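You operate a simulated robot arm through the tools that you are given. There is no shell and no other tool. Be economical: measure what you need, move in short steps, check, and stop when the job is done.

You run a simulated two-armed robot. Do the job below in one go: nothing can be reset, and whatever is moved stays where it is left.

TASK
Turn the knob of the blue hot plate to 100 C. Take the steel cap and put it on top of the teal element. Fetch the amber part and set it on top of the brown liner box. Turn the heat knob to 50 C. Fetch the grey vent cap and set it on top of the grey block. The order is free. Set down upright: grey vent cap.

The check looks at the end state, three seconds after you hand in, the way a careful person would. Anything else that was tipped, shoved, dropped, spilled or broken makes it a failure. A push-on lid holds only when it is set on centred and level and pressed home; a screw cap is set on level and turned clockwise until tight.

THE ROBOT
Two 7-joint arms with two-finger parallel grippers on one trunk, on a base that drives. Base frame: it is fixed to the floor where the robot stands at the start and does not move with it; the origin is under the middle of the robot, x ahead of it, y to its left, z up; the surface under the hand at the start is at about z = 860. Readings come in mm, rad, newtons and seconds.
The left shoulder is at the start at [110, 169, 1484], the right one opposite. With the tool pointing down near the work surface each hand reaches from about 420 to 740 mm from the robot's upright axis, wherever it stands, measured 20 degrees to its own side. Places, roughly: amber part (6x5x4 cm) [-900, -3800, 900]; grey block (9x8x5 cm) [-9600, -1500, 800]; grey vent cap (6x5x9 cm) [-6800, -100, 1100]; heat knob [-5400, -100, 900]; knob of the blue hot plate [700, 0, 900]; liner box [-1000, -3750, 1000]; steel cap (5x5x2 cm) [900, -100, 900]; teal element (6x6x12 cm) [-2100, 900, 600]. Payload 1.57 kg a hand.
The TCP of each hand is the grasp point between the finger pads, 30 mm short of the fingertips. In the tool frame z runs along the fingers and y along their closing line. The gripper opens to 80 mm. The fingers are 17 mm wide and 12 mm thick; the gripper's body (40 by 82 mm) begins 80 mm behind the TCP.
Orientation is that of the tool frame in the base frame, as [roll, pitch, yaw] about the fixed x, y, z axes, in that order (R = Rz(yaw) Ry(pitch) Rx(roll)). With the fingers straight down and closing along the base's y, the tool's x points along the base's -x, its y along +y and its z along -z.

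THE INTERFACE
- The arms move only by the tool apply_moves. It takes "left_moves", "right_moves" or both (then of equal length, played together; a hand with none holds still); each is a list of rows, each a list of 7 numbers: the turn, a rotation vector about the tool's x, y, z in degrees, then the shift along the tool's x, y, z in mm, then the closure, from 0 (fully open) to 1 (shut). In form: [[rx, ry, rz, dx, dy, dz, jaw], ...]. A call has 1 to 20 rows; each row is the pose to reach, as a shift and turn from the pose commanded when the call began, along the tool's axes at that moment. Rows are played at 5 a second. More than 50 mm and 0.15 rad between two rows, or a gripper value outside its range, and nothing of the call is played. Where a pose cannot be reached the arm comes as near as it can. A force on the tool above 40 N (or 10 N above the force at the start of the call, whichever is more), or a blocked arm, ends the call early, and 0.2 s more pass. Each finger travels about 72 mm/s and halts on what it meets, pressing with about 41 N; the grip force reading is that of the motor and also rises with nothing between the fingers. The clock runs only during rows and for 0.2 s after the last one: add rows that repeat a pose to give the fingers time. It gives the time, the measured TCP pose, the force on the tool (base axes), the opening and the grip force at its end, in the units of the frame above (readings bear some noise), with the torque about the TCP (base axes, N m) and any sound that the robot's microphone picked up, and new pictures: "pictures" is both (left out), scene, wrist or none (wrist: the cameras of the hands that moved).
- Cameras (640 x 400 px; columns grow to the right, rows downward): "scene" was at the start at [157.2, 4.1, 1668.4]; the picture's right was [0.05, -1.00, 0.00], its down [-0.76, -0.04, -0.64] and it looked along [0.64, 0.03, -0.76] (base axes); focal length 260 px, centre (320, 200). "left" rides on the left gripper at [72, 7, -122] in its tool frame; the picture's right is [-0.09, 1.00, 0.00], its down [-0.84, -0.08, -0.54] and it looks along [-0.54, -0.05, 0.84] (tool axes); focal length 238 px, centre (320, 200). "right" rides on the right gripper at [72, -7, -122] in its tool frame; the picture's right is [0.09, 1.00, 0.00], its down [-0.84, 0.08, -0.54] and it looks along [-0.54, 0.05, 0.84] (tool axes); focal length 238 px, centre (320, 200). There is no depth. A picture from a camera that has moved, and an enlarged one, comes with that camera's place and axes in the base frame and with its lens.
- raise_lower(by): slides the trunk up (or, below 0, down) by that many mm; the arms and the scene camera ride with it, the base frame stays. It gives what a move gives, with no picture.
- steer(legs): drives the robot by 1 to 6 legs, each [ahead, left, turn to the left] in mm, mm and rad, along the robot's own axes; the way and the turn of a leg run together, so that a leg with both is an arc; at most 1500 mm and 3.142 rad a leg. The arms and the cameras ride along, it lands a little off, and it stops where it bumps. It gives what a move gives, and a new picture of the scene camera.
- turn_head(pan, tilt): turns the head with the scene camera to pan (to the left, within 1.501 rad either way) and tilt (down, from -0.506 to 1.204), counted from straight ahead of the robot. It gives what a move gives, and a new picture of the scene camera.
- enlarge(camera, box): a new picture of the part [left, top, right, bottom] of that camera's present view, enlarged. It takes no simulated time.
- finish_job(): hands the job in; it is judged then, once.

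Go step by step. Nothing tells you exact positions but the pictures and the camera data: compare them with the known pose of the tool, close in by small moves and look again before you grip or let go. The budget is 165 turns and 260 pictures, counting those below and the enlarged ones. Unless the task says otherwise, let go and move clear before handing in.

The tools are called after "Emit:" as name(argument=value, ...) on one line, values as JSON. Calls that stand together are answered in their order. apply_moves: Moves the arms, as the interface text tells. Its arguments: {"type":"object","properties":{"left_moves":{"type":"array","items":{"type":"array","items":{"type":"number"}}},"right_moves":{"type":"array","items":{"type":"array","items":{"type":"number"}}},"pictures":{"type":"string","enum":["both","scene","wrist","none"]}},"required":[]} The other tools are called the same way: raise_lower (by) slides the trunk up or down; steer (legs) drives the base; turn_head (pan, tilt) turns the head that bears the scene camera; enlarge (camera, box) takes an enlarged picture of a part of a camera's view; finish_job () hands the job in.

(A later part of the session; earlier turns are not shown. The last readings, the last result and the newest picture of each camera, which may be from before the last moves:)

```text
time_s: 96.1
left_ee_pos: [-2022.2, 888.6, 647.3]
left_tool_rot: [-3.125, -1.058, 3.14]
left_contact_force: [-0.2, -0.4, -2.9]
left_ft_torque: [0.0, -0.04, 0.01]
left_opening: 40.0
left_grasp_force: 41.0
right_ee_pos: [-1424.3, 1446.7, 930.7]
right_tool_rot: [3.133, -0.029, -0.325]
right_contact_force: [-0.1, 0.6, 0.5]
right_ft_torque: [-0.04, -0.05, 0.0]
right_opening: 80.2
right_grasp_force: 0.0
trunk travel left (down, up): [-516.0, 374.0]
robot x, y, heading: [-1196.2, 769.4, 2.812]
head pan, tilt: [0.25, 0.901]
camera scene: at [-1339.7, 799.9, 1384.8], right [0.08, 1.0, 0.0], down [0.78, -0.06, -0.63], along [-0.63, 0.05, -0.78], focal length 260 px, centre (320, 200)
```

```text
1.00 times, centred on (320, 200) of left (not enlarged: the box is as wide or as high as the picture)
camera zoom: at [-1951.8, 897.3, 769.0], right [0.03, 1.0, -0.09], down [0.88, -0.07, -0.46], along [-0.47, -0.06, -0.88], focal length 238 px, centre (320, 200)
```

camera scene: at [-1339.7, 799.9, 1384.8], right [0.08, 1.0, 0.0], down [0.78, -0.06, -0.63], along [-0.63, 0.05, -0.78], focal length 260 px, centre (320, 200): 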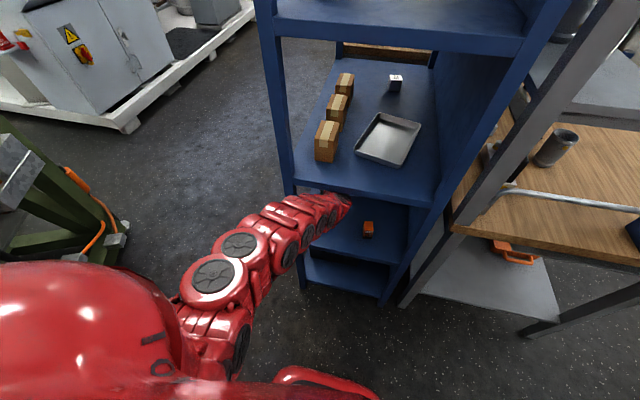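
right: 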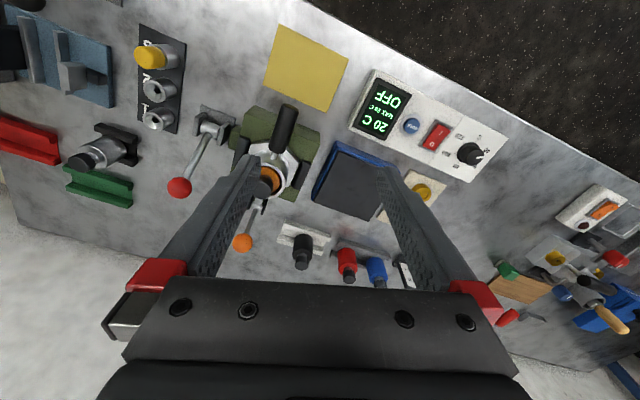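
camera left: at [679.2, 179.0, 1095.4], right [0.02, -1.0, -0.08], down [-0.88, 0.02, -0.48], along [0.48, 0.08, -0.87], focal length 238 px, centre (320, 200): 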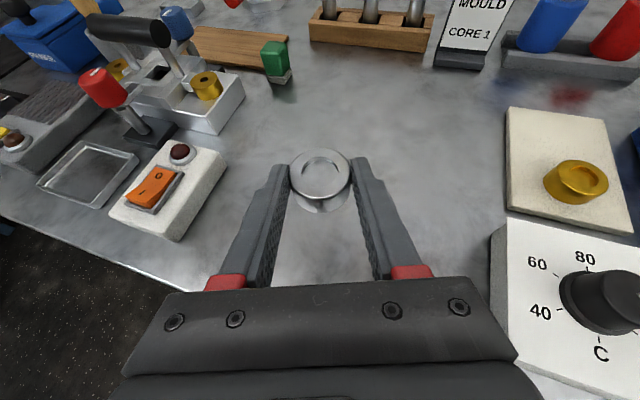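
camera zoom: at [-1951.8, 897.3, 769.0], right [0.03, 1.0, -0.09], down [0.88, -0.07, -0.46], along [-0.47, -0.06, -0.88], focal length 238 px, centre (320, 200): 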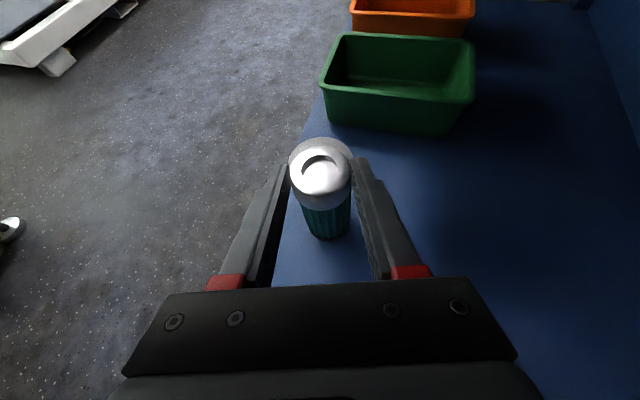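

Emit:
enlarge(camera="scene", box=[240, 150, 400, 270])

```text
3.33 times, centred on (320, 210) of scene
camera zoom: at [-1339.7, 799.9, 1384.8], right [0.08, 1.0, 0.0], down [0.78, -0.06, -0.63], along [-0.63, 0.05, -0.78], focal length 866 px, centre (320, 167)
```

zoom: 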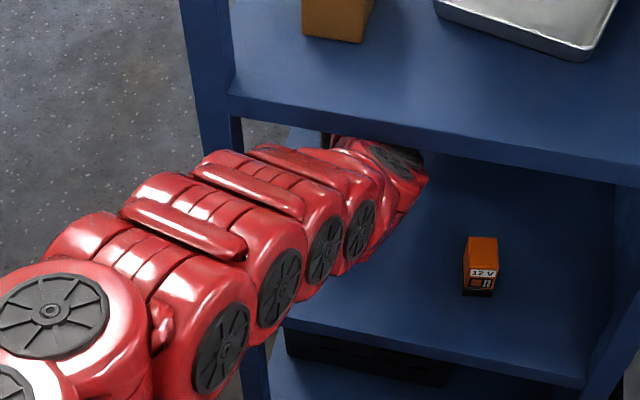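

The wrist top is pressing the underside of the upper shelf. I'll retreat 60 mm, then flatten the hand by about 8° so the wrist passes lower; the cap can settle flat on the ring.

Emit:
apply_moves(left_moves=[[0, 0, 0, -14, 0, -26, 0.7], [0, 0, 0, -29, 0, -53, 0.7], [0, 0, 0, -29, 0, -53, 0.7]], pictures="none")

Emit:
enlarge(camera="left", box=[220, 50, 460, 250])

```text
time_s: 96.9
left_ee_pos: [-1985.6, 893.8, 665.2]
left_tool_rot: [3.131, -1.089, -3.116]
left_contact_force: [-0.2, 1.3, -2.5]
left_ft_torque: [0.0, -0.01, 0.03]
left_opening: 40.5
left_grasp_force: 41.7
right_ee_pos: [-1433.8, 1447.0, 929.8]
right_tool_rot: [3.136, -0.041, -0.324]
right_contact_force: [-1.7, 0.1, 1.0]
right_ft_torque: [-0.01, -0.02, 0.01]
right_opening: 80.0
right_grasp_force: 0.1
trunk travel left (down, up): [-516.0, 374.0]
robot x, y, heading: [-1199.7, 768.0, 2.805]
head pan, tilt: [0.25, 0.901]
```

```text
2.00 times, centred on (340, 150) of left
camera zoom: at [-1911.9, 900.7, 785.8], right [0.03, 1.0, -0.08], down [0.87, -0.06, -0.49], along [-0.49, -0.05, -0.87], focal length 477 px, centre (280, 300)
```

zoom: 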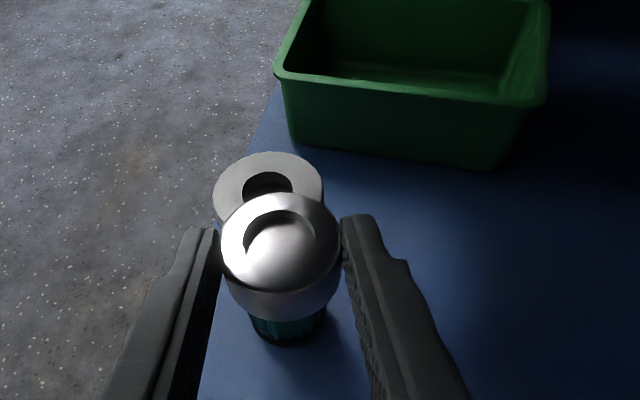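

Retreated; the ring centre is confirmed near (-2065, 887, 619). Now I'll flatten the tool by 8° about the cap and correct sideways.

Emit:
apply_moves(left_moves=[[0, 4, 0, -2, -3, 0, 0.7], [0, 8, 0, -3, -6, -1, 0.7], [0, 8, 0, -3, -6, -1, 0.7]], pictures="none")

```text
time_s: 97.7
left_ee_pos: [-1980.1, 883.4, 658.7]
left_tool_rot: [3.139, -1.222, -3.119]
left_contact_force: [0.3, 0.7, -1.8]
left_ft_torque: [0.0, -0.1, -0.03]
left_opening: 40.4
left_grasp_force: 42.1
right_ee_pos: [-1432.4, 1447.0, 930.3]
right_tool_rot: [3.133, -0.036, -0.325]
right_contact_force: [-0.5, 0.1, 0.3]
right_ft_torque: [0.01, 0.06, -0.03]
right_opening: 79.9
right_grasp_force: 0.1
trunk travel left (down, up): [-516.0, 374.0]
robot x, y, heading: [-1203.9, 771.3, 2.811]
head pan, tilt: [0.25, 0.901]
```

Emit:
apply_moves(left_moves=[[0, 0, 0, -4, 1, 4, 0.7], [0, 0, 0, 3, 3, 24, 0.7], [0, 0, 0, 10, 5, 44, 0.7], [0, 0, 0, 17, 6, 62, 0.7], [0, 0, 0, 17, 6, 62, 0.7]], pictures="none")

Emit:
enlarge(camera="left", box=[220, 80, 460, 280])

```text
time_s: 98.9
left_ee_pos: [-2044.1, 888.8, 654.4]
left_tool_rot: [3.14, -1.222, -3.12]
left_contact_force: [0.2, -0.1, -1.3]
left_ft_torque: [0.02, -0.05, 0.01]
left_opening: 40.4
left_grasp_force: 41.3
right_ee_pos: [-1431.9, 1446.3, 928.9]
right_tool_rot: [3.135, -0.037, -0.324]
right_contact_force: [-0.5, 0.3, 0.7]
right_ft_torque: [0.02, 0.0, -0.03]
right_opening: 79.7
right_grasp_force: 0.1
trunk travel left (down, up): [-516.0, 374.0]
robot x, y, heading: [-1202.4, 769.2, 2.81]
head pan, tilt: [0.25, 0.901]
```

```text
2.00 times, centred on (340, 180) of left
camera zoom: at [-1955.2, 896.2, 762.1], right [0.01, 1.0, -0.09], down [0.8, -0.06, -0.6], along [-0.6, -0.06, -0.79], focal length 477 px, centre (280, 240)
```

zoom: 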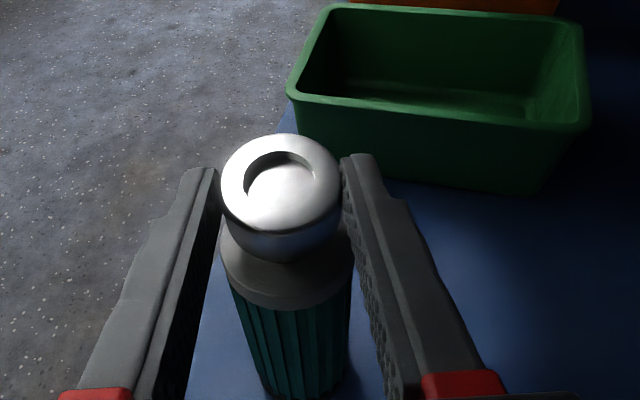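

The cap is aligned over the ring. I'll lower it gently to contact.

Emit:
apply_moves(left_moves=[[0, 0, 0, -4.7, 0, 1.7, 0.7], [0, 0, 0, -8, 0, 2.9, 0.7], [0, 0, 0, -9.4, 0, 3.4, 0.7], [0, 0, 0, -9.4, 0, 3.4, 0.7]], pictures="none")

Emit:
enlarge(camera="left", box=[220, 80, 460, 280])

```text
time_s: 99.9
left_ee_pos: [-2044.5, 888.5, 649.4]
left_tool_rot: [3.14, -1.22, -3.118]
left_contact_force: [-0.5, 0.0, -2.2]
left_ft_torque: [-0.02, -0.05, -0.05]
left_opening: 40.1
left_grasp_force: 41.3
left hand out of reach, approached as far as the arm can: row 2, 3, 4
right_ee_pos: [-1432.2, 1446.4, 929.0]
right_tool_rot: [3.136, -0.039, -0.326]
right_contact_force: [-0.5, -0.8, -0.8]
right_ft_torque: [0.02, -0.01, 0.0]
right_opening: 79.8
right_grasp_force: 0.1
trunk travel left (down, up): [-516.0, 374.0]
robot x, y, heading: [-1201.0, 766.1, 2.813]
head pan, tilt: [0.25, 0.901]
```

```text
2.00 times, centred on (340, 180) of left
camera zoom: at [-1954.6, 896.2, 758.7], right [0.01, 1.0, -0.09], down [0.8, -0.06, -0.6], along [-0.6, -0.06, -0.8], focal length 477 px, centre (280, 240)
```

zoom: 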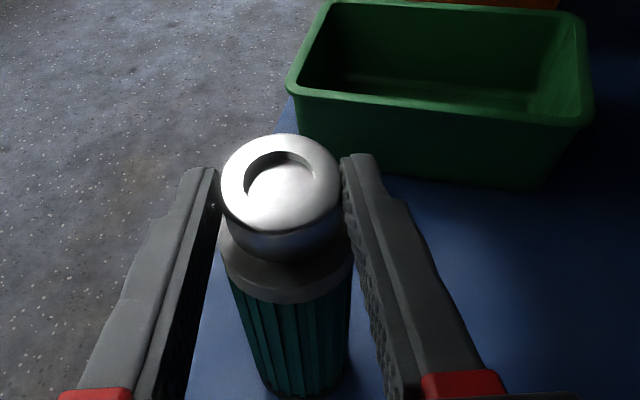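

The arm hit its reach limit, so I'll use the trunk to lower the last millimetres.

Emit:
raise_lower(by=-5)

Emit:
enlarge(camera="left", box=[220, 80, 460, 280])

```text
time_s: 100.4
left_ee_pos: [-2044.0, 888.4, 645.8]
left_tool_rot: [3.139, -1.222, -3.119]
left_contact_force: [0.2, -0.1, 2.4]
left_ft_torque: [-0.02, -0.07, -0.03]
left_opening: 40.3
left_grasp_force: 41.0
right_ee_pos: [-1432.4, 1446.7, 923.4]
right_tool_rot: [3.135, -0.037, -0.325]
right_contact_force: [0.0, -0.2, 0.8]
right_ft_torque: [0.0, 0.01, 0.01]
right_opening: 80.0
right_grasp_force: 0.0
trunk travel left (down, up): [-511.0, 379.0]
robot x, y, heading: [-1197.2, 769.5, 2.809]
head pan, tilt: [0.25, 0.901]
```

```text
2.00 times, centred on (340, 180) of left
camera zoom: at [-1954.5, 896.2, 754.5], right [0.01, 1.0, -0.09], down [0.8, -0.06, -0.6], along [-0.6, -0.06, -0.79], focal length 477 px, centre (280, 240)
```

zoom: 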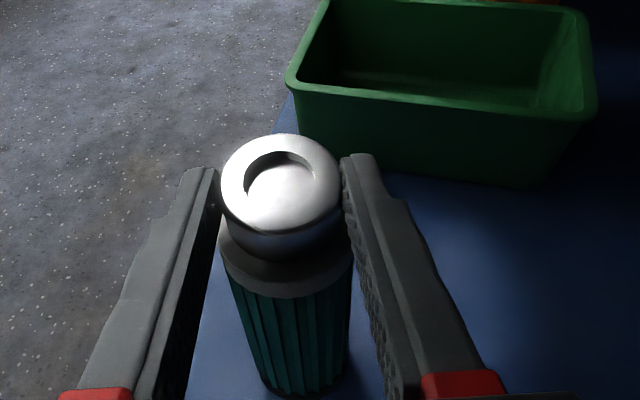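

First contact (about 4 N). Lowering 2 mm more so the cap pivots flat.

Emit:
raise_lower(by=-2)

Emit:
enlarge(camera="left", box=[220, 80, 460, 280])

```text
time_s: 101.0
left_ee_pos: [-2043.3, 887.6, 645.5]
left_tool_rot: [3.14, -1.226, -3.117]
left_contact_force: [0.4, -0.4, 9.4]
left_ft_torque: [-0.03, -0.04, 0.0]
left_opening: 39.9
left_grasp_force: 40.6
right_ee_pos: [-1431.2, 1447.1, 922.4]
right_tool_rot: [3.133, -0.036, -0.324]
right_contact_force: [0.7, -0.9, -0.1]
right_ft_torque: [0.02, -0.04, -0.01]
right_opening: 80.1
right_grasp_force: 0.1
trunk travel left (down, up): [-509.0, 381.0]
robot x, y, heading: [-1198.6, 769.8, 2.81]
head pan, tilt: [0.25, 0.901]
```

```text
2.00 times, centred on (340, 180) of left
camera zoom: at [-1954.1, 896.2, 754.1], right [0.01, 1.0, -0.09], down [0.8, -0.06, -0.6], along [-0.61, -0.06, -0.79], focal length 477 px, centre (280, 240)
```

zoom: 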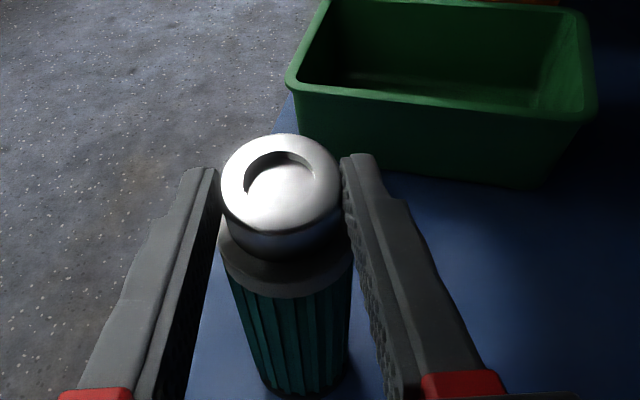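

9 N on it and no pivot, but only about 3 mm of settling is left. Releasing.

Emit:
apply_moves(left_moves=[[0, 0, 0, 0, 0, 0, 0.48], [0, 0, 0, 0, 0, 0, 0.44], [0, 0, 0, 0, 0, 0, 0.3], [0, 0, 0, 0, 0, 0, 0.2], [0, 0, 0, 0, 0, 0, 0.2]], pictures="none")

Emit:
enlarge(camera="left", box=[220, 80, 460, 280])

```text
time_s: 102.2
left_ee_pos: [-2043.9, 888.0, 643.3]
left_tool_rot: [3.139, -1.22, -3.12]
left_contact_force: [-0.8, 0.3, -0.3]
left_ft_torque: [0.03, -0.01, 0.01]
left_opening: 64.0
left_grasp_force: 0.1
right_ee_pos: [-1431.8, 1446.2, 921.9]
right_tool_rot: [3.136, -0.037, -0.324]
right_contact_force: [-0.2, 0.2, -0.2]
right_ft_torque: [-0.01, 0.01, 0.01]
right_opening: 80.0
right_grasp_force: 0.0
trunk travel left (down, up): [-509.0, 381.0]
robot x, y, heading: [-1199.0, 772.1, 2.811]
head pan, tilt: [0.25, 0.901]
```

```text
2.00 times, centred on (340, 180) of left
camera zoom: at [-1954.4, 896.2, 751.9], right [0.01, 1.0, -0.09], down [0.8, -0.06, -0.6], along [-0.6, -0.06, -0.8], focal length 477 px, centre (280, 240)
```

zoom: 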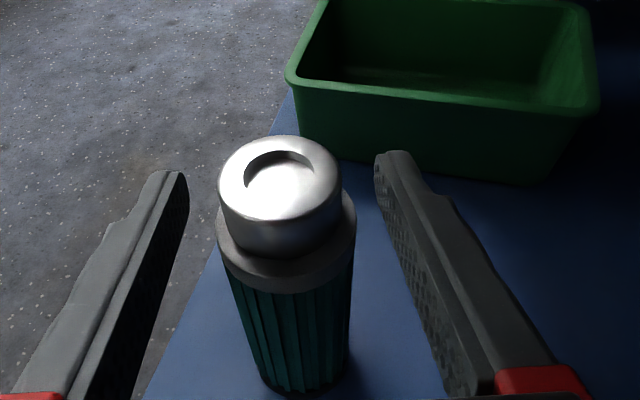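

The cap sits flat and centred. Retreating straight back horizontally with the arm, then backing the base out.

Emit:
apply_moves(left_moves=[[0, 0, 0, -6, 0, -17, 0.2], [0, 0, 0, -12, 0, -34, 0.2], [0, 0, 0, -20, 0, -56, 0.2], [0, 0, 0, -20, 0, -56, 0.2]], pictures="none")

Emit:
enlarge(camera="left", box=[0, 0, 640, 400])

Emit:
steer(legs=[[-450, 0, 0]])

Emit:
enlarge(camera="left", box=[0, 0, 640, 400])

```text
time_s: 103.2
left_ee_pos: [-1983.8, 889.8, 643.9]
left_tool_rot: [3.138, -1.221, -3.12]
left_contact_force: [-0.6, 0.5, -0.1]
left_ft_torque: [0.01, 0.02, -0.01]
left_opening: 64.4
left_grasp_force: 0.0
right_ee_pos: [-1431.5, 1446.4, 922.4]
right_tool_rot: [3.135, -0.039, -0.325]
right_contact_force: [0.4, 0.0, 0.1]
right_ft_torque: [-0.03, -0.03, 0.01]
right_opening: 80.1
right_grasp_force: 0.2
trunk travel left (down, up): [-509.0, 381.0]
robot x, y, heading: [-1198.9, 772.7, 2.807]
head pan, tilt: [0.25, 0.901]
```

```text
1.00 times, centred on (320, 200) of left (not enlarged: the box is as wide or as high as the picture)
camera zoom: at [-1894.8, 897.2, 752.2], right [0.01, 1.0, -0.09], down [0.8, -0.06, -0.6], along [-0.6, -0.06, -0.8], focal length 238 px, centre (320, 200)
```

zoom: 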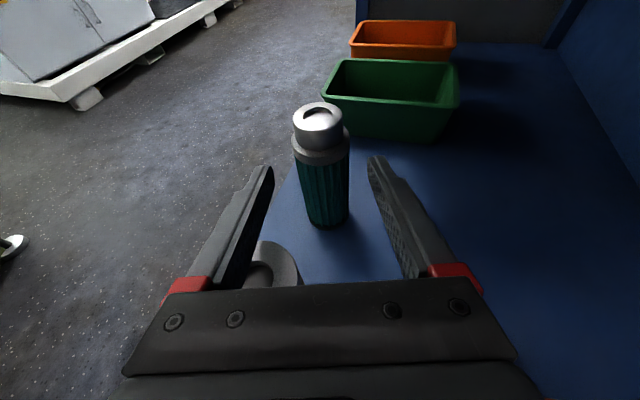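

```text
time_s: 105.9
left_ee_pos: [-1558.2, 743.0, 643.8]
left_tool_rot: [3.139, -1.221, -3.119]
left_contact_force: [0.1, -0.3, 0.1]
left_ft_torque: [0.0, 0.01, 0.03]
left_opening: 64.0
left_grasp_force: 0.0
right_ee_pos: [-1004.7, 1301.5, 922.9]
right_tool_rot: [3.137, -0.038, -0.326]
right_contact_force: [0.0, 0.2, -0.2]
right_ft_torque: [0.01, 0.01, 0.02]
right_opening: 79.9
right_grasp_force: 0.1
trunk travel left (down, up): [-509.0, 381.0]
robot x, y, heading: [-772.7, 626.3, 2.807]
head pan, tilt: [0.25, 0.901]
camera scene: at [-925.0, 654.8, 1377.2], right [0.08, 1.0, 0.0], down [0.78, -0.06, -0.62], along [-0.62, 0.05, -0.78], focal length 260 px, centre (320, 200)
```

scene: 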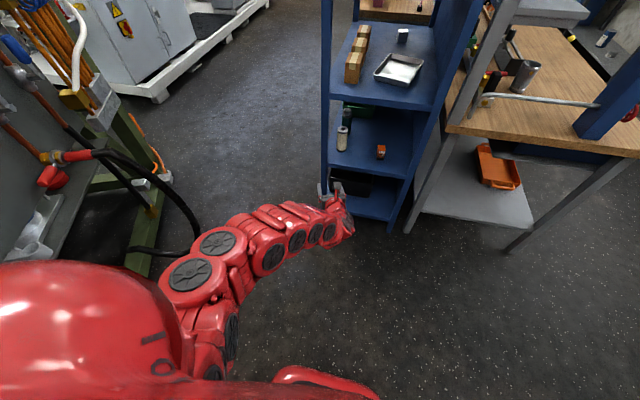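

```text
1.00 times, centred on (320, 200) of left (not enlarged: the box is as wide or as high as the picture)
camera zoom: at [-1469.1, 751.4, 752.6], right [0.01, 1.0, -0.09], down [0.8, -0.06, -0.6], along [-0.6, -0.06, -0.79], focal length 238 px, centre (320, 200)
```

zoom: 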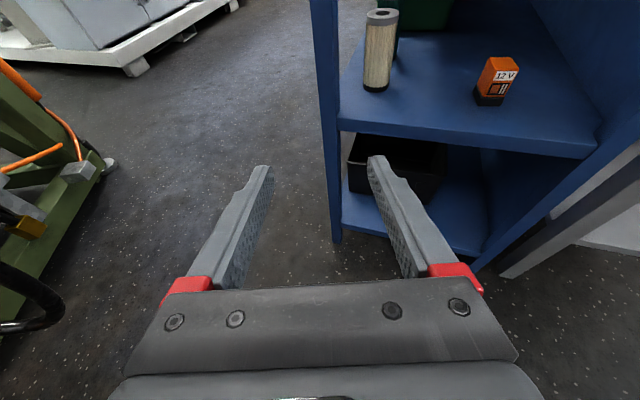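

The cap is placed and everything is still standing. I'll raise the trunk and bring the left hand back to the fingers-down pose.

Emit:
raise_lower(by=309)

Emit:
apply_moves(left_moves=[[0, -8, 0, 0, 0, 0, 0], [0, -16, 0, 0, 0, 0, 0], [0, -24, 0, 0, 0, 0, 0], [0, -32, 0, 0, 0, 0, 0], [0, -40, 0, 0, 0, 0, 0], [0, -48, 0, 0, 0, 0, 0], [0, -56, 0, 0, 0, 0, 0], [0, -64, 0, 0, 0, 0, 0], [0, -70, 0, 0, 0, 0, 0], [0, -70, 0, 10, 0, -30, 0], [0, -70, 0, 20, 0, -60, 0]], pictures="none")

Emit:
apply_moves(left_moves=[[0, 0, -8, 0, 0, 0, 0], [0, 0, -16, 0, 0, 0, 0], [0, 0, -24, 0, 0, 0, 0], [0, 0, -32, 0, 0, 0, 0], [0, 0, -40, 0, 0, 0, 0], [0, 0, -48, 0, 0, 0, 0], [0, 0, -56, 0, 0, 0, 0], [0, 0, -64, 0, 0, 0, 0], [0, 0, -72, 0, 0, 0, 0], [0, 0, -80, 0, 0, 0, 0], [0, 0, -88, 0, 0, 0, 0], [0, 0, -96, 0, 0, 0, 0], [0, 0, -104, 0, 0, 0, 0], [0, 0, -112, 0, 0, 0, 0], [0, 0, -120, 0, 0, 0, 0], [0, 0, -128, 0, 0, 0, 0], [0, 0, -136, 0, 0, 0, 0], [0, 0, -144, 0, 0, 0, 0], [0, 0, -152, 0, 0, 0, 0], [0, 0, -160, 0, 0, 0, 0]], pictures="none")

Emit:
turn_head(pan=1.4, tilt=0.3)

```text
time_s: 109.0
left_ee_pos: [-1558.6, 742.8, 952.0]
left_tool_rot: [3.139, -1.219, -3.121]
left_contact_force: [0.1, -0.7, 1.2]
left_ft_torque: [0.0, -0.02, 0.01]
left_opening: 64.0
left_grasp_force: 0.0
right_ee_pos: [-1007.3, 1300.2, 1231.2]
right_tool_rot: [3.134, -0.04, -0.324]
right_contact_force: [-1.0, 0.0, -0.2]
right_ft_torque: [-0.05, -0.01, 0.0]
right_opening: 79.9
right_grasp_force: 0.1
trunk travel left (down, up): [-818.0, 72.0]
robot x, y, heading: [-777.0, 620.2, 2.813]
head pan, tilt: [0.25, 0.901]
```

```text
time_s: 111.4
left_ee_pos: [-1496.1, 718.0, 987.5]
left_tool_rot: [3.141, 0.002, -3.121]
left_contact_force: [0.2, 0.1, 0.7]
left_ft_torque: [0.0, 0.04, 0.05]
left_opening: 80.2
left_grasp_force: 0.0
left hand out of reach, approached as far as the arm can: row 5, 7, 8, 9, 10, 11
right_ee_pos: [-1006.9, 1301.1, 1231.1]
right_tool_rot: [3.133, -0.037, -0.325]
right_contact_force: [0.0, 0.0, -0.2]
right_ft_torque: [0.03, -0.01, -0.01]
right_opening: 80.0
right_grasp_force: 0.0
trunk travel left (down, up): [-818.0, 72.0]
robot x, y, heading: [-775.1, 624.0, 2.807]
head pan, tilt: [0.25, 0.901]
```

```text
time_s: 115.6
left_ee_pos: [-1495.3, 718.3, 988.3]
left_tool_rot: [-3.14, -0.001, -0.329]
left_contact_force: [0.0, 0.2, 0.8]
left_ft_torque: [0.0, -0.01, 0.0]
left_opening: 80.0
left_grasp_force: 0.1
right_ee_pos: [-1006.2, 1300.2, 1231.3]
right_tool_rot: [3.134, -0.036, -0.325]
right_contact_force: [0.3, 0.8, 0.3]
right_ft_torque: [0.03, -0.01, 0.0]
right_opening: 80.2
right_grasp_force: 0.0
trunk travel left (down, up): [-818.0, 72.0]
robot x, y, heading: [-775.1, 623.1, 2.807]
head pan, tilt: [0.25, 0.901]
```

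```text
time_s: 116.9
left_ee_pos: [-1496.1, 717.5, 987.1]
left_tool_rot: [-3.139, -0.001, -0.33]
left_contact_force: [0.3, -0.1, 0.7]
left_ft_torque: [0.01, 0.0, -0.03]
left_opening: 79.9
left_grasp_force: 0.1
right_ee_pos: [-1006.1, 1301.1, 1231.1]
right_tool_rot: [3.134, -0.036, -0.325]
right_contact_force: [0.6, 0.0, -0.6]
right_ft_torque: [-0.01, 0.04, -0.02]
right_opening: 80.1
right_grasp_force: 0.0
trunk travel left (down, up): [-818.0, 72.0]
robot x, y, heading: [-773.6, 621.8, 2.813]
head pan, tilt: [1.4, 0.3]
camera scene: at [-895.5, 567.1, 1738.3], right [-0.88, 0.48, 0.0], down [0.14, 0.26, -0.96], along [-0.46, -0.84, -0.3], focal length 260 px, centre (320, 200)
```

scene: 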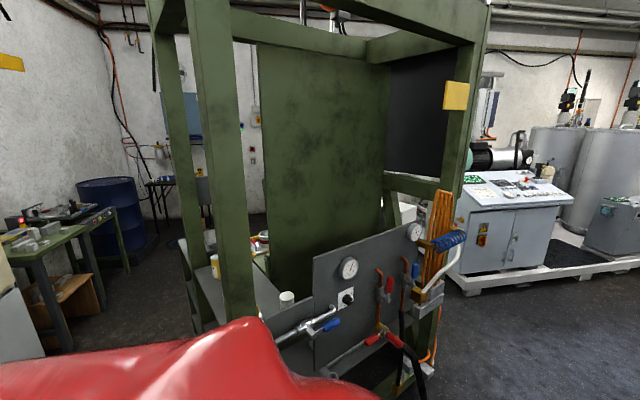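

The olive rig blocks the direct way. The amber part is on the dark table by the blue barrel, down the corridor past the oven, so I'll reverse toward the bench and turn to look down it.

Emit:
steer(legs=[[-930, 0, 0], [0, 0, 1.58]])

Emit:
turn_head(pan=0, tilt=0.35)

```text
time_s: 125.7
left_ee_pos: [30.3, -401.5, 987.6]
left_tool_rot: [-3.141, -0.001, 1.257]
left_contact_force: [0.0, -0.1, -0.5]
left_ft_torque: [0.03, 0.01, 0.02]
left_opening: 79.9
left_grasp_force: 0.0
right_ee_pos: [-560.5, 76.9, 1230.8]
right_tool_rot: [3.134, -0.036, 1.265]
right_contact_force: [0.2, -0.2, -0.4]
right_ft_torque: [0.04, 0.0, 0.0]
right_opening: 79.8
right_grasp_force: 0.0
trunk travel left (down, up): [-818.0, 72.0]
robot x, y, heading: [113.3, 318.2, -1.883]
head pan, tilt: [1.4, 0.3]
camera scene: at [170.2, 201.5, 1738.4], right [-0.47, -0.88, 0.0], down [-0.26, 0.14, -0.96], along [0.85, -0.45, -0.3], focal length 260 px, centre (320, 200)
```

scene: 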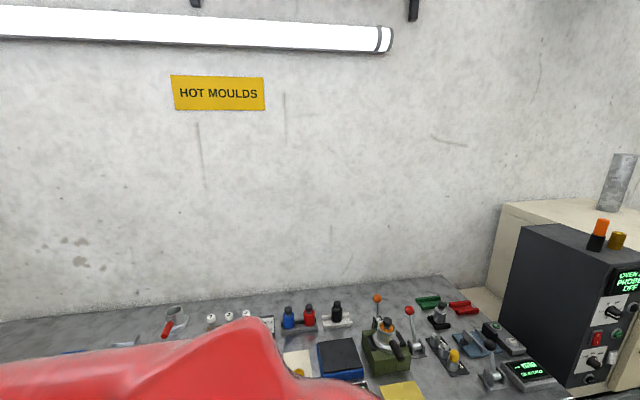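

```text
time_s: 127.2
left_ee_pos: [29.2, -401.2, 987.3]
left_tool_rot: [-3.139, 0.0, 1.259]
left_contact_force: [0.9, -0.1, 0.9]
left_ft_torque: [0.0, 0.02, 0.01]
left_opening: 80.1
left_grasp_force: 0.0
right_ee_pos: [-560.4, 76.6, 1231.0]
right_tool_rot: [3.136, -0.037, 1.264]
right_contact_force: [0.6, -0.7, 0.3]
right_ft_torque: [0.01, 0.0, -0.01]
right_opening: 80.1
right_grasp_force: 0.2
trunk travel left (down, up): [-818.0, 72.0]
robot x, y, heading: [112.0, 318.9, -1.886]
head pan, tilt: [0.0, 0.351]
camera scene: at [59.0, 156.3, 1733.7], right [-0.95, 0.31, 0.0], down [0.11, 0.33, -0.94], along [-0.29, -0.89, -0.34], focal length 260 px, centre (320, 200)
```

scene: 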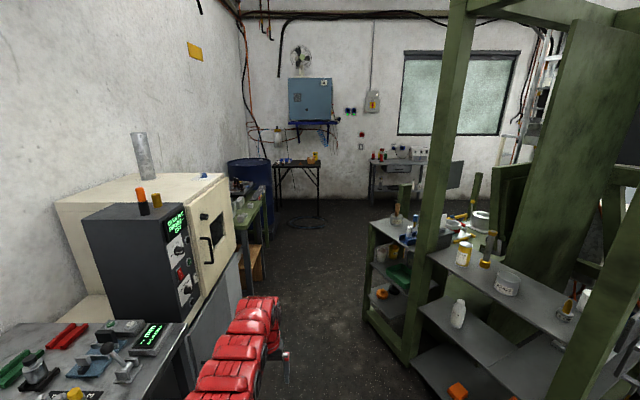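

The corridor is about 1 m wide, so I'll bring the right hand back in front of the body before driving through.

Emit:
apply_moves(right_moves=[[-1, -2, 0, -25, 40, 0, 0], [-1, -2, 0, -50, 80, 0, 0], [-1, -2, 0, -75, 120, 0, 0], [-1, -2, 0, -100, 160, 0, 0], [-1, -2, 0, -125, 200, 0, 0], [-1, -2, 0, -150, 240, 0, 0], [-1, -2, 0, -170, 280, 0, 0], [-1, -2, 0, -185, 310, 0, 0], [-1, -2, 0, -185, 310, 0, 0]], pictures="none")

Emit:
steer(legs=[[1000, 130, 0]])

```text
time_s: 129.2
left_ee_pos: [30.3, -401.5, 988.7]
left_tool_rot: [-3.14, 0.0, 1.258]
left_contact_force: [0.4, -0.7, -0.2]
left_ft_torque: [0.0, 0.0, -0.01]
left_opening: 80.3
left_grasp_force: 0.0
right_ee_pos: [-319.6, -193.3, 1227.8]
right_tool_rot: [3.119, -0.002, 1.263]
right_contact_force: [0.6, 0.8, 0.6]
right_ft_torque: [0.0, -0.04, 0.02]
right_opening: 80.1
right_grasp_force: 0.0
right hand out of reach, approached as far as the arm can: row 1, 2, 3, 4, 5, 6
trunk travel left (down, up): [-818.0, 72.0]
robot x, y, heading: [113.7, 320.4, -1.889]
head pan, tilt: [0.0, 0.351]
```

```text
time_s: 134.4
left_ee_pos: [-152.6, -1383.9, 988.8]
left_tool_rot: [-3.141, 0.0, 1.259]
left_contact_force: [-1.0, 0.9, -0.1]
left_ft_torque: [0.02, -0.01, -0.03]
left_opening: 80.2
left_grasp_force: 0.1
right_ee_pos: [-501.8, -1175.7, 1226.9]
right_tool_rot: [3.118, -0.002, 1.267]
right_contact_force: [0.3, -0.3, 0.2]
right_ft_torque: [-0.01, -0.02, -0.03]
right_opening: 79.9
right_grasp_force: 0.0
trunk travel left (down, up): [-818.0, 72.0]
robot x, y, heading: [-72.1, -664.5, -1.885]
head pan, tilt: [0.0, 0.351]
camera scene: at [-123.5, -825.7, 1733.7], right [-0.95, 0.31, 0.0], down [0.11, 0.33, -0.94], along [-0.29, -0.89, -0.34], focal length 260 px, centre (320, 200)
```

scene: 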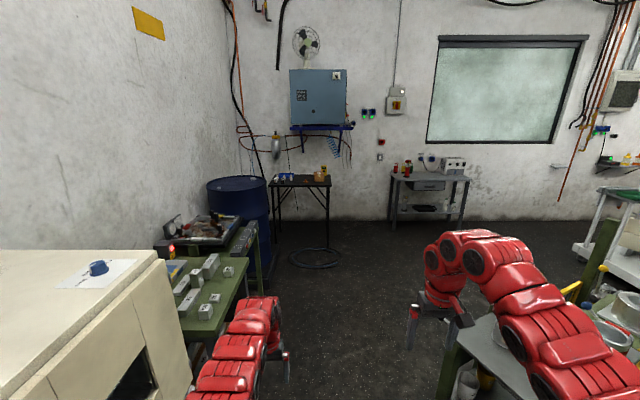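

Emit:
enlarge(camera="scene", box=[240, 110, 400, 210])

```text
4.00 times, centred on (320, 160) of scene
camera zoom: at [-123.5, -825.7, 1733.7], right [-0.95, 0.31, 0.0], down [0.11, 0.33, -0.94], along [-0.29, -0.89, -0.34], focal length 1039 px, centre (320, 360)
```

zoom: 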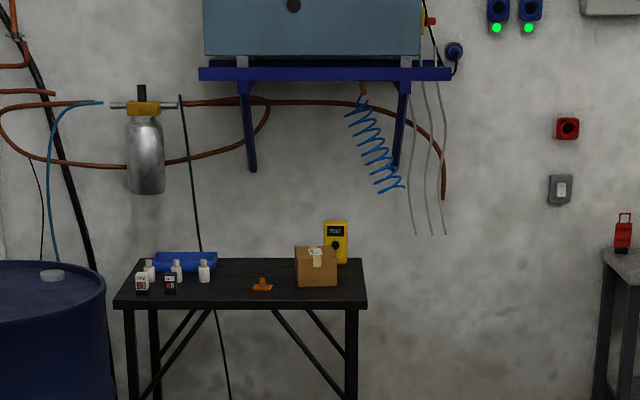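

The amber part is at about (-892, -3747) and the brown liner box about 165 mm to its right. Driving down the corridor and stopping short.

Emit:
steer(legs=[[1140, 0, 0], [1100, -20, 0]])

Emit:
turn_head(pan=0.0, tilt=0.75)

```text
time_s: 145.5
left_ee_pos: [-903.9, -3512.7, 988.3]
left_tool_rot: [-3.14, 0.001, 1.24]
left_contact_force: [-0.4, -0.5, -1.1]
left_ft_torque: [-0.01, 0.0, 0.03]
left_opening: 79.8
left_grasp_force: 0.0
right_ee_pos: [-1250.5, -3297.3, 1227.8]
right_tool_rot: [3.118, -0.004, 1.246]
right_contact_force: [-0.6, 0.2, -0.7]
right_ft_torque: [0.03, -0.01, 0.01]
right_opening: 80.3
right_grasp_force: 0.0
trunk travel left (down, up): [-818.0, 72.0]
robot x, y, heading: [-807.3, -2792.7, -1.897]
head pan, tilt: [0.0, 0.351]
camera scene: at [-864.7, -2955.3, 1733.7], right [-0.95, 0.33, 0.0], down [0.11, 0.32, -0.94], along [-0.31, -0.89, -0.34], focal length 260 px, centre (320, 200)
```

scene: 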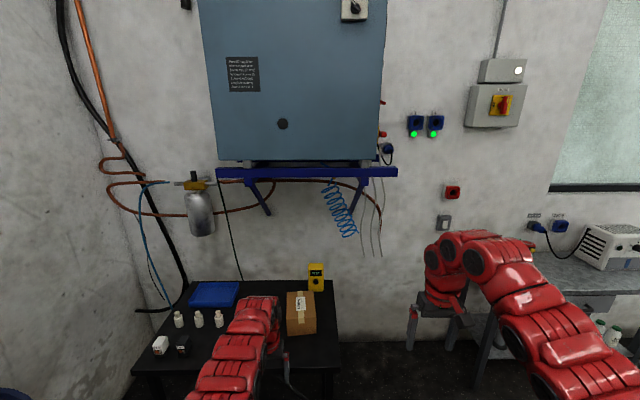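

```text
time_s: 146.4
left_ee_pos: [-904.6, -3513.7, 988.6]
left_tool_rot: [-3.141, 0.0, 1.24]
left_contact_force: [0.9, 0.4, 0.3]
left_ft_torque: [-0.01, -0.02, 0.02]
left_opening: 80.1
left_grasp_force: 0.1
right_ee_pos: [-1250.0, -3298.0, 1227.2]
right_tool_rot: [3.117, -0.005, 1.246]
right_contact_force: [-1.5, 0.0, 0.4]
right_ft_torque: [-0.01, 0.0, -0.01]
right_opening: 79.8
right_grasp_force: 0.1
trunk travel left (down, up): [-818.0, 72.0]
robot x, y, heading: [-809.5, -2789.4, -1.902]
head pan, tilt: [0.0, 0.75]
camera scene: at [-861.5, -2945.9, 1698.1], right [-0.95, 0.33, 0.0], down [0.22, 0.64, -0.73], along [-0.24, -0.69, -0.68], focal length 260 px, centre (320, 200)
```

scene: 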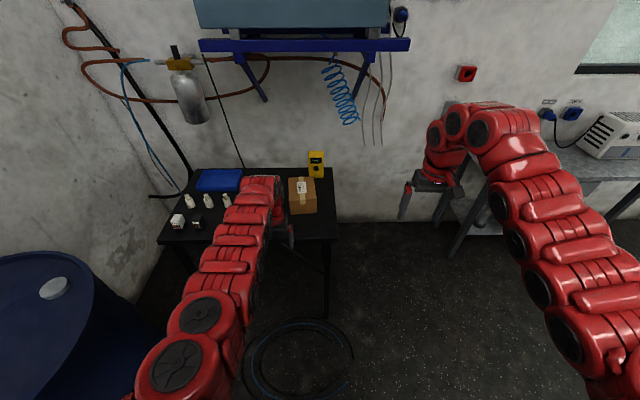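

A hose coil lies on the floor in front of the table. I'll look straight down to see how far the base is from it.

Emit:
turn_head(pan=0.0, tilt=1.2)

```text
time_s: 147.3
left_ee_pos: [-903.4, -3513.6, 988.3]
left_tool_rot: [-3.14, -0.001, 1.241]
left_contact_force: [-0.6, 0.7, -0.7]
left_ft_torque: [0.01, 0.03, 0.01]
left_opening: 79.7
left_grasp_force: 0.1
right_ee_pos: [-1249.1, -3298.6, 1227.8]
right_tool_rot: [3.117, -0.003, 1.246]
right_contact_force: [-0.5, -1.3, 0.4]
right_ft_torque: [-0.01, -0.01, -0.01]
right_opening: 80.1
right_grasp_force: 0.0
trunk travel left (down, up): [-818.0, 72.0]
robot x, y, heading: [-809.9, -2793.1, -1.906]
head pan, tilt: [0.0, 1.201]
camera scene: at [-852.8, -2920.6, 1666.3], right [-0.95, 0.33, 0.0], down [0.3, 0.88, -0.36], along [-0.12, -0.34, -0.93], focal length 260 px, centre (320, 200)
```

scene: 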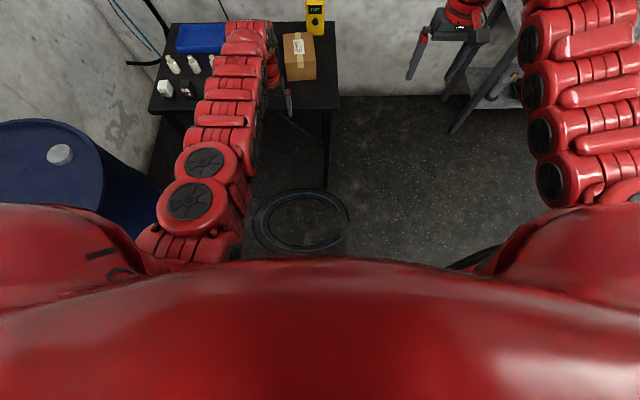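

Emit:
steer(legs=[[90, 0, 0]])

Emit:
enlarge(camera="left", box=[0, 0, 640, 400])

Emit:
turn_head(pan=0.0, tilt=0.65)

```text
time_s: 148.4
left_ee_pos: [-933.2, -3596.0, 988.8]
left_tool_rot: [-3.14, 0.0, 1.241]
left_contact_force: [0.7, 1.2, -0.2]
left_ft_torque: [0.0, 0.0, 0.02]
left_opening: 79.9
left_grasp_force: 0.0
right_ee_pos: [-1279.1, -3381.0, 1228.6]
right_tool_rot: [3.118, -0.002, 1.245]
right_contact_force: [0.4, -0.2, -0.1]
right_ft_torque: [0.01, 0.03, 0.0]
right_opening: 79.9
right_grasp_force: 0.0
trunk travel left (down, up): [-818.0, 72.0]
robot x, y, heading: [-836.5, -2874.9, -1.898]
head pan, tilt: [0.0, 1.201]
camera scene: at [-881.1, -3003.1, 1666.5], right [-0.95, 0.33, 0.0], down [0.3, 0.88, -0.36], along [-0.12, -0.34, -0.93], focal length 260 px, centre (320, 200)
```

scene: 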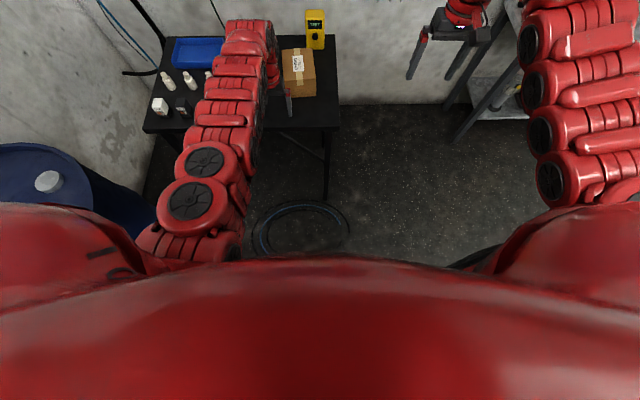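

```text
1.00 times, centred on (320, 200) of left (not enlarged: the box is as wide or as high as the picture)
camera zoom: at [-903.1, -3530.3, 1109.8], right [0.91, -0.41, 0.0], down [-0.34, -0.77, 0.54], along [-0.22, -0.49, -0.84], focal length 238 px, centre (320, 200)
```

zoom: 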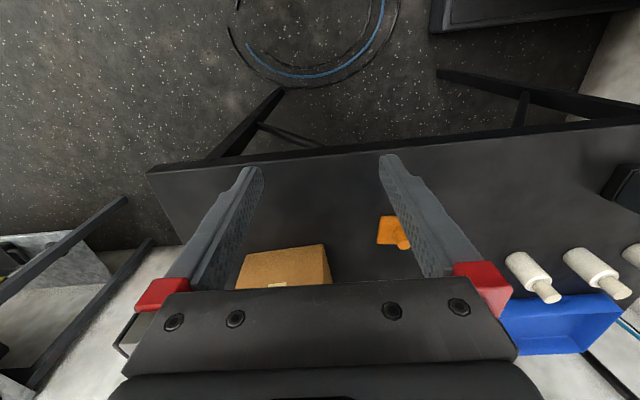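

```text
time_s: 149.3
left_ee_pos: [-932.7, -3596.6, 987.4]
left_tool_rot: [-3.139, -0.001, 1.242]
left_contact_force: [0.2, 0.1, 0.0]
left_ft_torque: [-0.01, 0.0, 0.0]
left_opening: 80.0
left_grasp_force: 0.1
right_ee_pos: [-1279.4, -3381.8, 1227.3]
right_tool_rot: [3.117, -0.003, 1.246]
right_contact_force: [-0.4, 0.2, 1.1]
right_ft_torque: [-0.02, 0.01, 0.0]
right_opening: 80.1
right_grasp_force: 0.1
trunk travel left (down, up): [-818.0, 72.0]
robot x, y, heading: [-834.0, -2874.0, -1.905]
head pan, tilt: [0.0, 0.649]
camera scene: at [-891.3, -3032.6, 1706.7], right [-0.95, 0.33, 0.0], down [0.2, 0.57, -0.8], along [-0.26, -0.75, -0.6], focal length 260 px, centre (320, 200)
```

scene: 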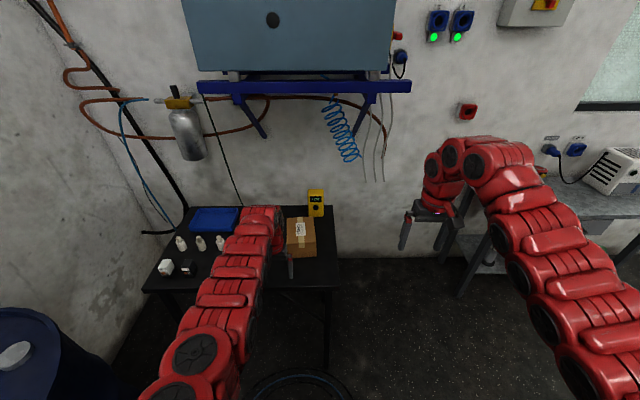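

Emit:
enlarge(camera="left", box=[350, 190, 450, 270])

Emit:
enlarge(camera="scene", box=[150, 190, 350, 315])

```text
5.00 times, centred on (400, 230) of left
camera zoom: at [-903.2, -3530.5, 1109.6], right [0.91, -0.41, 0.0], down [-0.34, -0.77, 0.54], along [-0.22, -0.49, -0.84], focal length 1192 px, centre (-80, 50)
```

zoom: 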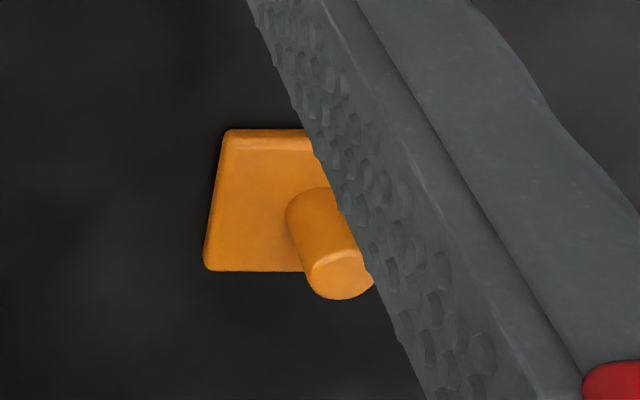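

```text
3.20 times, centred on (250, 252) of scene
camera zoom: at [-891.3, -3032.6, 1706.7], right [-0.95, 0.33, 0.0], down [0.2, 0.57, -0.8], along [-0.26, -0.75, -0.6], focal length 831 px, centre (544, 32)
```

zoom: 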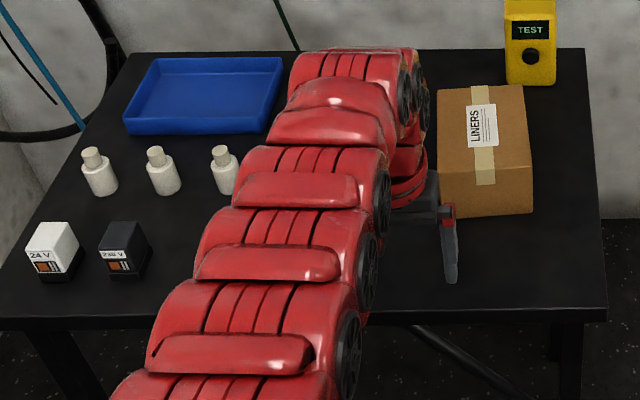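

The amber part is a plate with an upright stud, which I can grip with a forward-tilted hand to stay clear of the hose. I'll tilt 35° and shift left.

Emit:
apply_moves(left_moves=[[0, -7, 0, 0, 15, 0, 0], [0, -14, 0, 0, 30, 0, 0], [0, -21, 0, 0, 45, 0, 0], [0, -28, 0, 0, 60, 0, 0], [0, -35, 0, 0, 76, 0, 0], [0, -35, 0, 0, 76, 0, 0]], pictures="wrist")

```text
time_s: 150.7
left_ee_pos: [-862.4, -3629.9, 977.4]
left_tool_rot: [-3.141, 0.611, 1.244]
left_contact_force: [0.7, 0.5, 0.0]
left_ft_torque: [-0.03, 0.0, 0.0]
left_opening: 80.0
left_grasp_force: 0.1
left hand out of reach, approached as far as the arm can: row 4, 5, 6
right_ee_pos: [-1278.3, -3381.2, 1228.1]
right_tool_rot: [3.118, -0.004, 1.247]
right_contact_force: [-0.8, -0.5, -0.1]
right_ft_torque: [0.02, -0.03, 0.01]
right_opening: 79.8
right_grasp_force: 0.2
trunk travel left (down, up): [-818.0, 72.0]
robot x, y, heading: [-840.4, -2877.1, -1.903]
head pan, tilt: [0.0, 0.649]
camera left: at [-814.8, -3510.7, 1035.0], right [0.92, -0.39, 0.05], down [-0.19, -0.33, 0.92], along [-0.34, -0.86, -0.38], focal length 238 px, centre (320, 200)
```

left: 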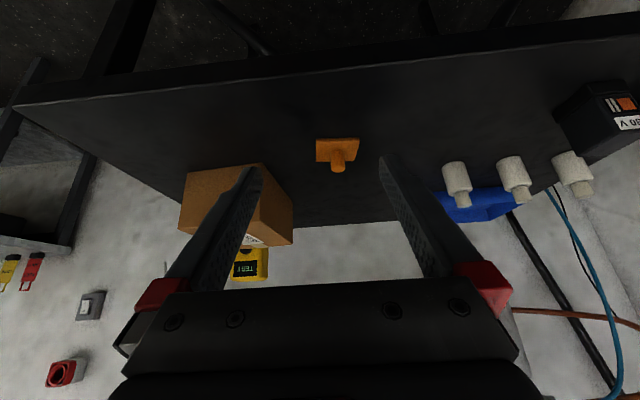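

Emit:
apply_moves(left_moves=[[0, 0, 0, -9, 6, 24, 0.35], [0, 0, 0, -18, 11, 48, 0.35], [0, 0, 0, -28, 16, 72, 0.35], [0, 0, 0, -28, 16, 72, 0.35]], pictures="wrist")

```text
time_s: 151.7
left_ee_pos: [-870.2, -3696.1, 933.5]
left_tool_rot: [-3.139, 0.611, 1.242]
left_contact_force: [0.0, 0.7, 0.0]
left_ft_torque: [0.03, -0.02, 0.0]
left_opening: 51.9
left_grasp_force: 0.1
right_ee_pos: [-1281.1, -3382.7, 1228.4]
right_tool_rot: [3.115, -0.003, 1.244]
right_contact_force: [-0.1, 1.4, 0.1]
right_ft_torque: [0.01, 0.01, 0.05]
right_opening: 79.9
right_grasp_force: 0.1
trunk travel left (down, up): [-818.0, 72.0]
robot x, y, heading: [-838.3, -2874.8, -1.903]
head pan, tilt: [0.0, 0.649]
camera left: at [-821.7, -3576.2, 992.3], right [0.92, -0.39, 0.05], down [-0.19, -0.33, 0.92], along [-0.35, -0.86, -0.38], focal length 238 px, centre (320, 200)
```

left: 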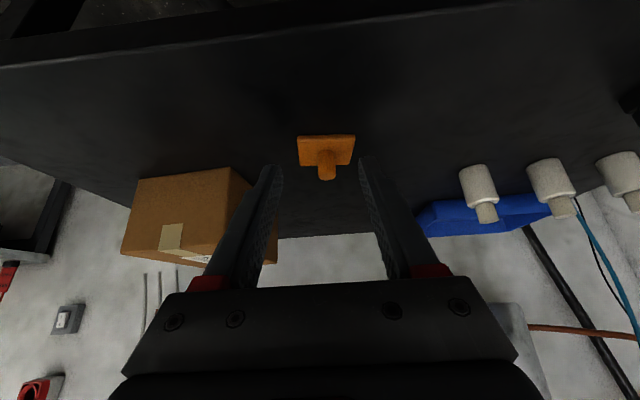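

Emit:
apply_moves(left_moves=[[0, 0, 0, -6, 1, 15, 0.35], [0, 0, 0, -12, 3, 30, 0.35], [0, 0, 0, -18, 3, 44, 0.35], [0, 0, 0, -18, 3, 44, 0.35]], pictures="wrist")

Emit:
enlarge(camera="left", box=[250, 110, 400, 230])

```text
time_s: 152.7
left_ee_pos: [-872.2, -3720.5, 916.6]
left_tool_rot: [3.142, 0.606, 1.241]
left_contact_force: [0.2, 0.0, -0.1]
left_ft_torque: [0.02, 0.01, -0.01]
left_opening: 52.2
left_grasp_force: 0.1
left hand out of reach, approached as far as the arm can: row 3, 4
right_ee_pos: [-1279.2, -3383.3, 1227.4]
right_tool_rot: [3.117, -0.003, 1.246]
right_contact_force: [0.1, 0.3, 1.0]
right_ft_torque: [0.01, -0.02, -0.03]
right_opening: 80.3
right_grasp_force: 0.1
trunk travel left (down, up): [-818.0, 72.0]
robot x, y, heading: [-836.0, -2872.8, -1.903]
head pan, tilt: [0.0, 0.649]
camera left: at [-825.6, -3600.8, 974.8], right [0.92, -0.39, 0.05], down [-0.2, -0.33, 0.92], along [-0.35, -0.86, -0.38], focal length 238 px, centre (320, 200)
```

left: 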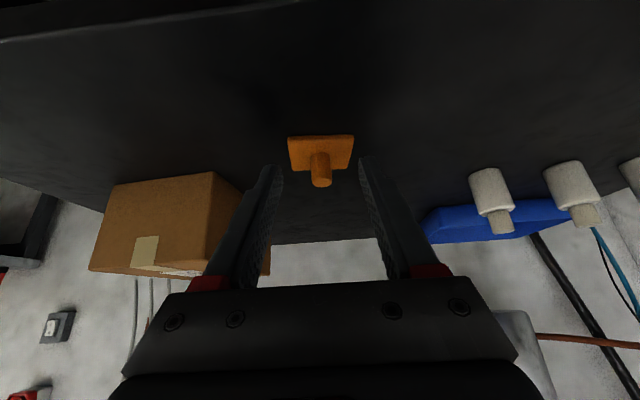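

```text
3.33 times, centred on (325, 170) of left
camera zoom: at [-825.6, -3600.8, 974.8], right [0.92, -0.39, 0.05], down [-0.2, -0.33, 0.92], along [-0.35, -0.86, -0.38], focal length 794 px, centre (303, 300)
```

zoom: 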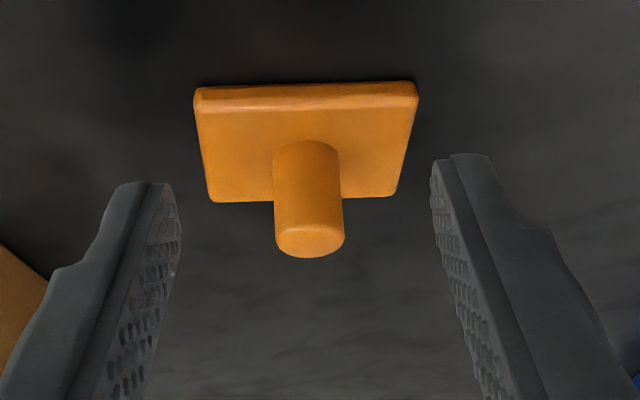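

Just out of reach. I'll lift the hand 100 mm and lower the trunk 100 mm, which extends the reach.

Emit:
apply_moves(left_moves=[[0, 0, 0, -20, 0, -28, 0.35], [0, 0, 0, -40, 0, -56, 0.35], [0, 0, 0, -57, 0, -82, 0.35], [0, 0, 0, -57, 0, -82, 0.35]], pictures="none")

Emit:
raise_lower(by=-100)

```text
time_s: 153.7
left_ee_pos: [-874.2, -3719.9, 1015.9]
left_tool_rot: [-3.14, 0.612, 1.244]
left_contact_force: [0.7, -0.2, 0.5]
left_ft_torque: [-0.03, -0.03, -0.07]
left_opening: 51.8
left_grasp_force: 0.1
right_ee_pos: [-1279.5, -3381.6, 1227.0]
right_tool_rot: [3.117, -0.004, 1.245]
right_contact_force: [0.0, -0.3, -0.3]
right_ft_torque: [-0.01, 0.0, 0.0]
right_opening: 80.0
right_grasp_force: 0.1
trunk travel left (down, up): [-818.0, 72.0]
robot x, y, heading: [-838.9, -2876.7, -1.901]
head pan, tilt: [0.0, 0.649]
```

```text
time_s: 155.1
left_ee_pos: [-873.4, -3720.1, 915.9]
left_tool_rot: [-3.14, 0.61, 1.243]
left_contact_force: [0.5, -1.0, -1.1]
left_ft_torque: [0.0, -0.05, 0.01]
left_opening: 52.1
left_grasp_force: 0.0
right_ee_pos: [-1278.0, -3382.6, 1127.6]
right_tool_rot: [3.117, -0.004, 1.245]
right_contact_force: [-0.2, -0.7, -0.1]
right_ft_torque: [-0.01, 0.02, -0.02]
right_opening: 79.8
right_grasp_force: 0.0
trunk travel left (down, up): [-718.0, 172.0]
robot x, y, heading: [-838.7, -2871.5, -1.901]
head pan, tilt: [0.0, 0.649]
```

Emit:
apply_moves(left_moves=[[0, 0, 0, -4, 1, 9, 0.35], [0, 0, 0, -8, 1, 18, 0.35], [0, 0, 0, -8, 1, 18, 0.35]], pictures="none")

Emit:
enlarge(camera="left", box=[250, 110, 400, 230])

```text
time_s: 155.9
left_ee_pos: [-877.1, -3735.7, 904.8]
left_tool_rot: [-3.14, 0.609, 1.244]
left_contact_force: [-0.4, 0.4, -0.5]
left_ft_torque: [-0.03, -0.02, 0.02]
left_opening: 51.9
left_grasp_force: 0.0
right_ee_pos: [-1279.8, -3382.3, 1128.1]
right_tool_rot: [3.115, -0.004, 1.244]
right_contact_force: [0.0, 0.1, 0.1]
right_ft_torque: [-0.02, -0.01, 0.02]
right_opening: 80.0
right_grasp_force: 0.0
trunk travel left (down, up): [-718.0, 172.0]
robot x, y, heading: [-838.9, -2874.5, -1.904]
head pan, tilt: [0.0, 0.649]
```

```text
3.33 times, centred on (325, 170) of left
camera zoom: at [-829.7, -3616.8, 963.4], right [0.92, -0.39, 0.05], down [-0.19, -0.33, 0.92], along [-0.35, -0.86, -0.38], focal length 794 px, centre (303, 300)
```

zoom: 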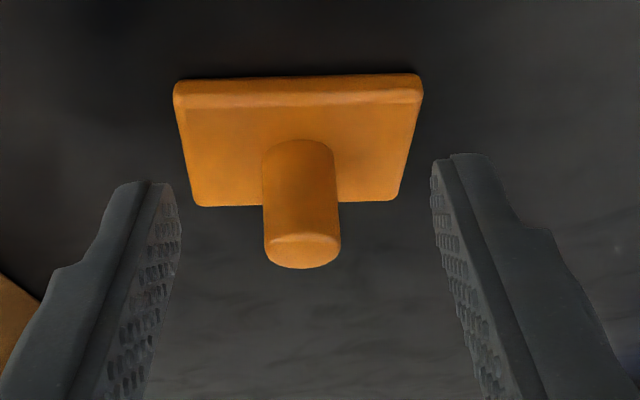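

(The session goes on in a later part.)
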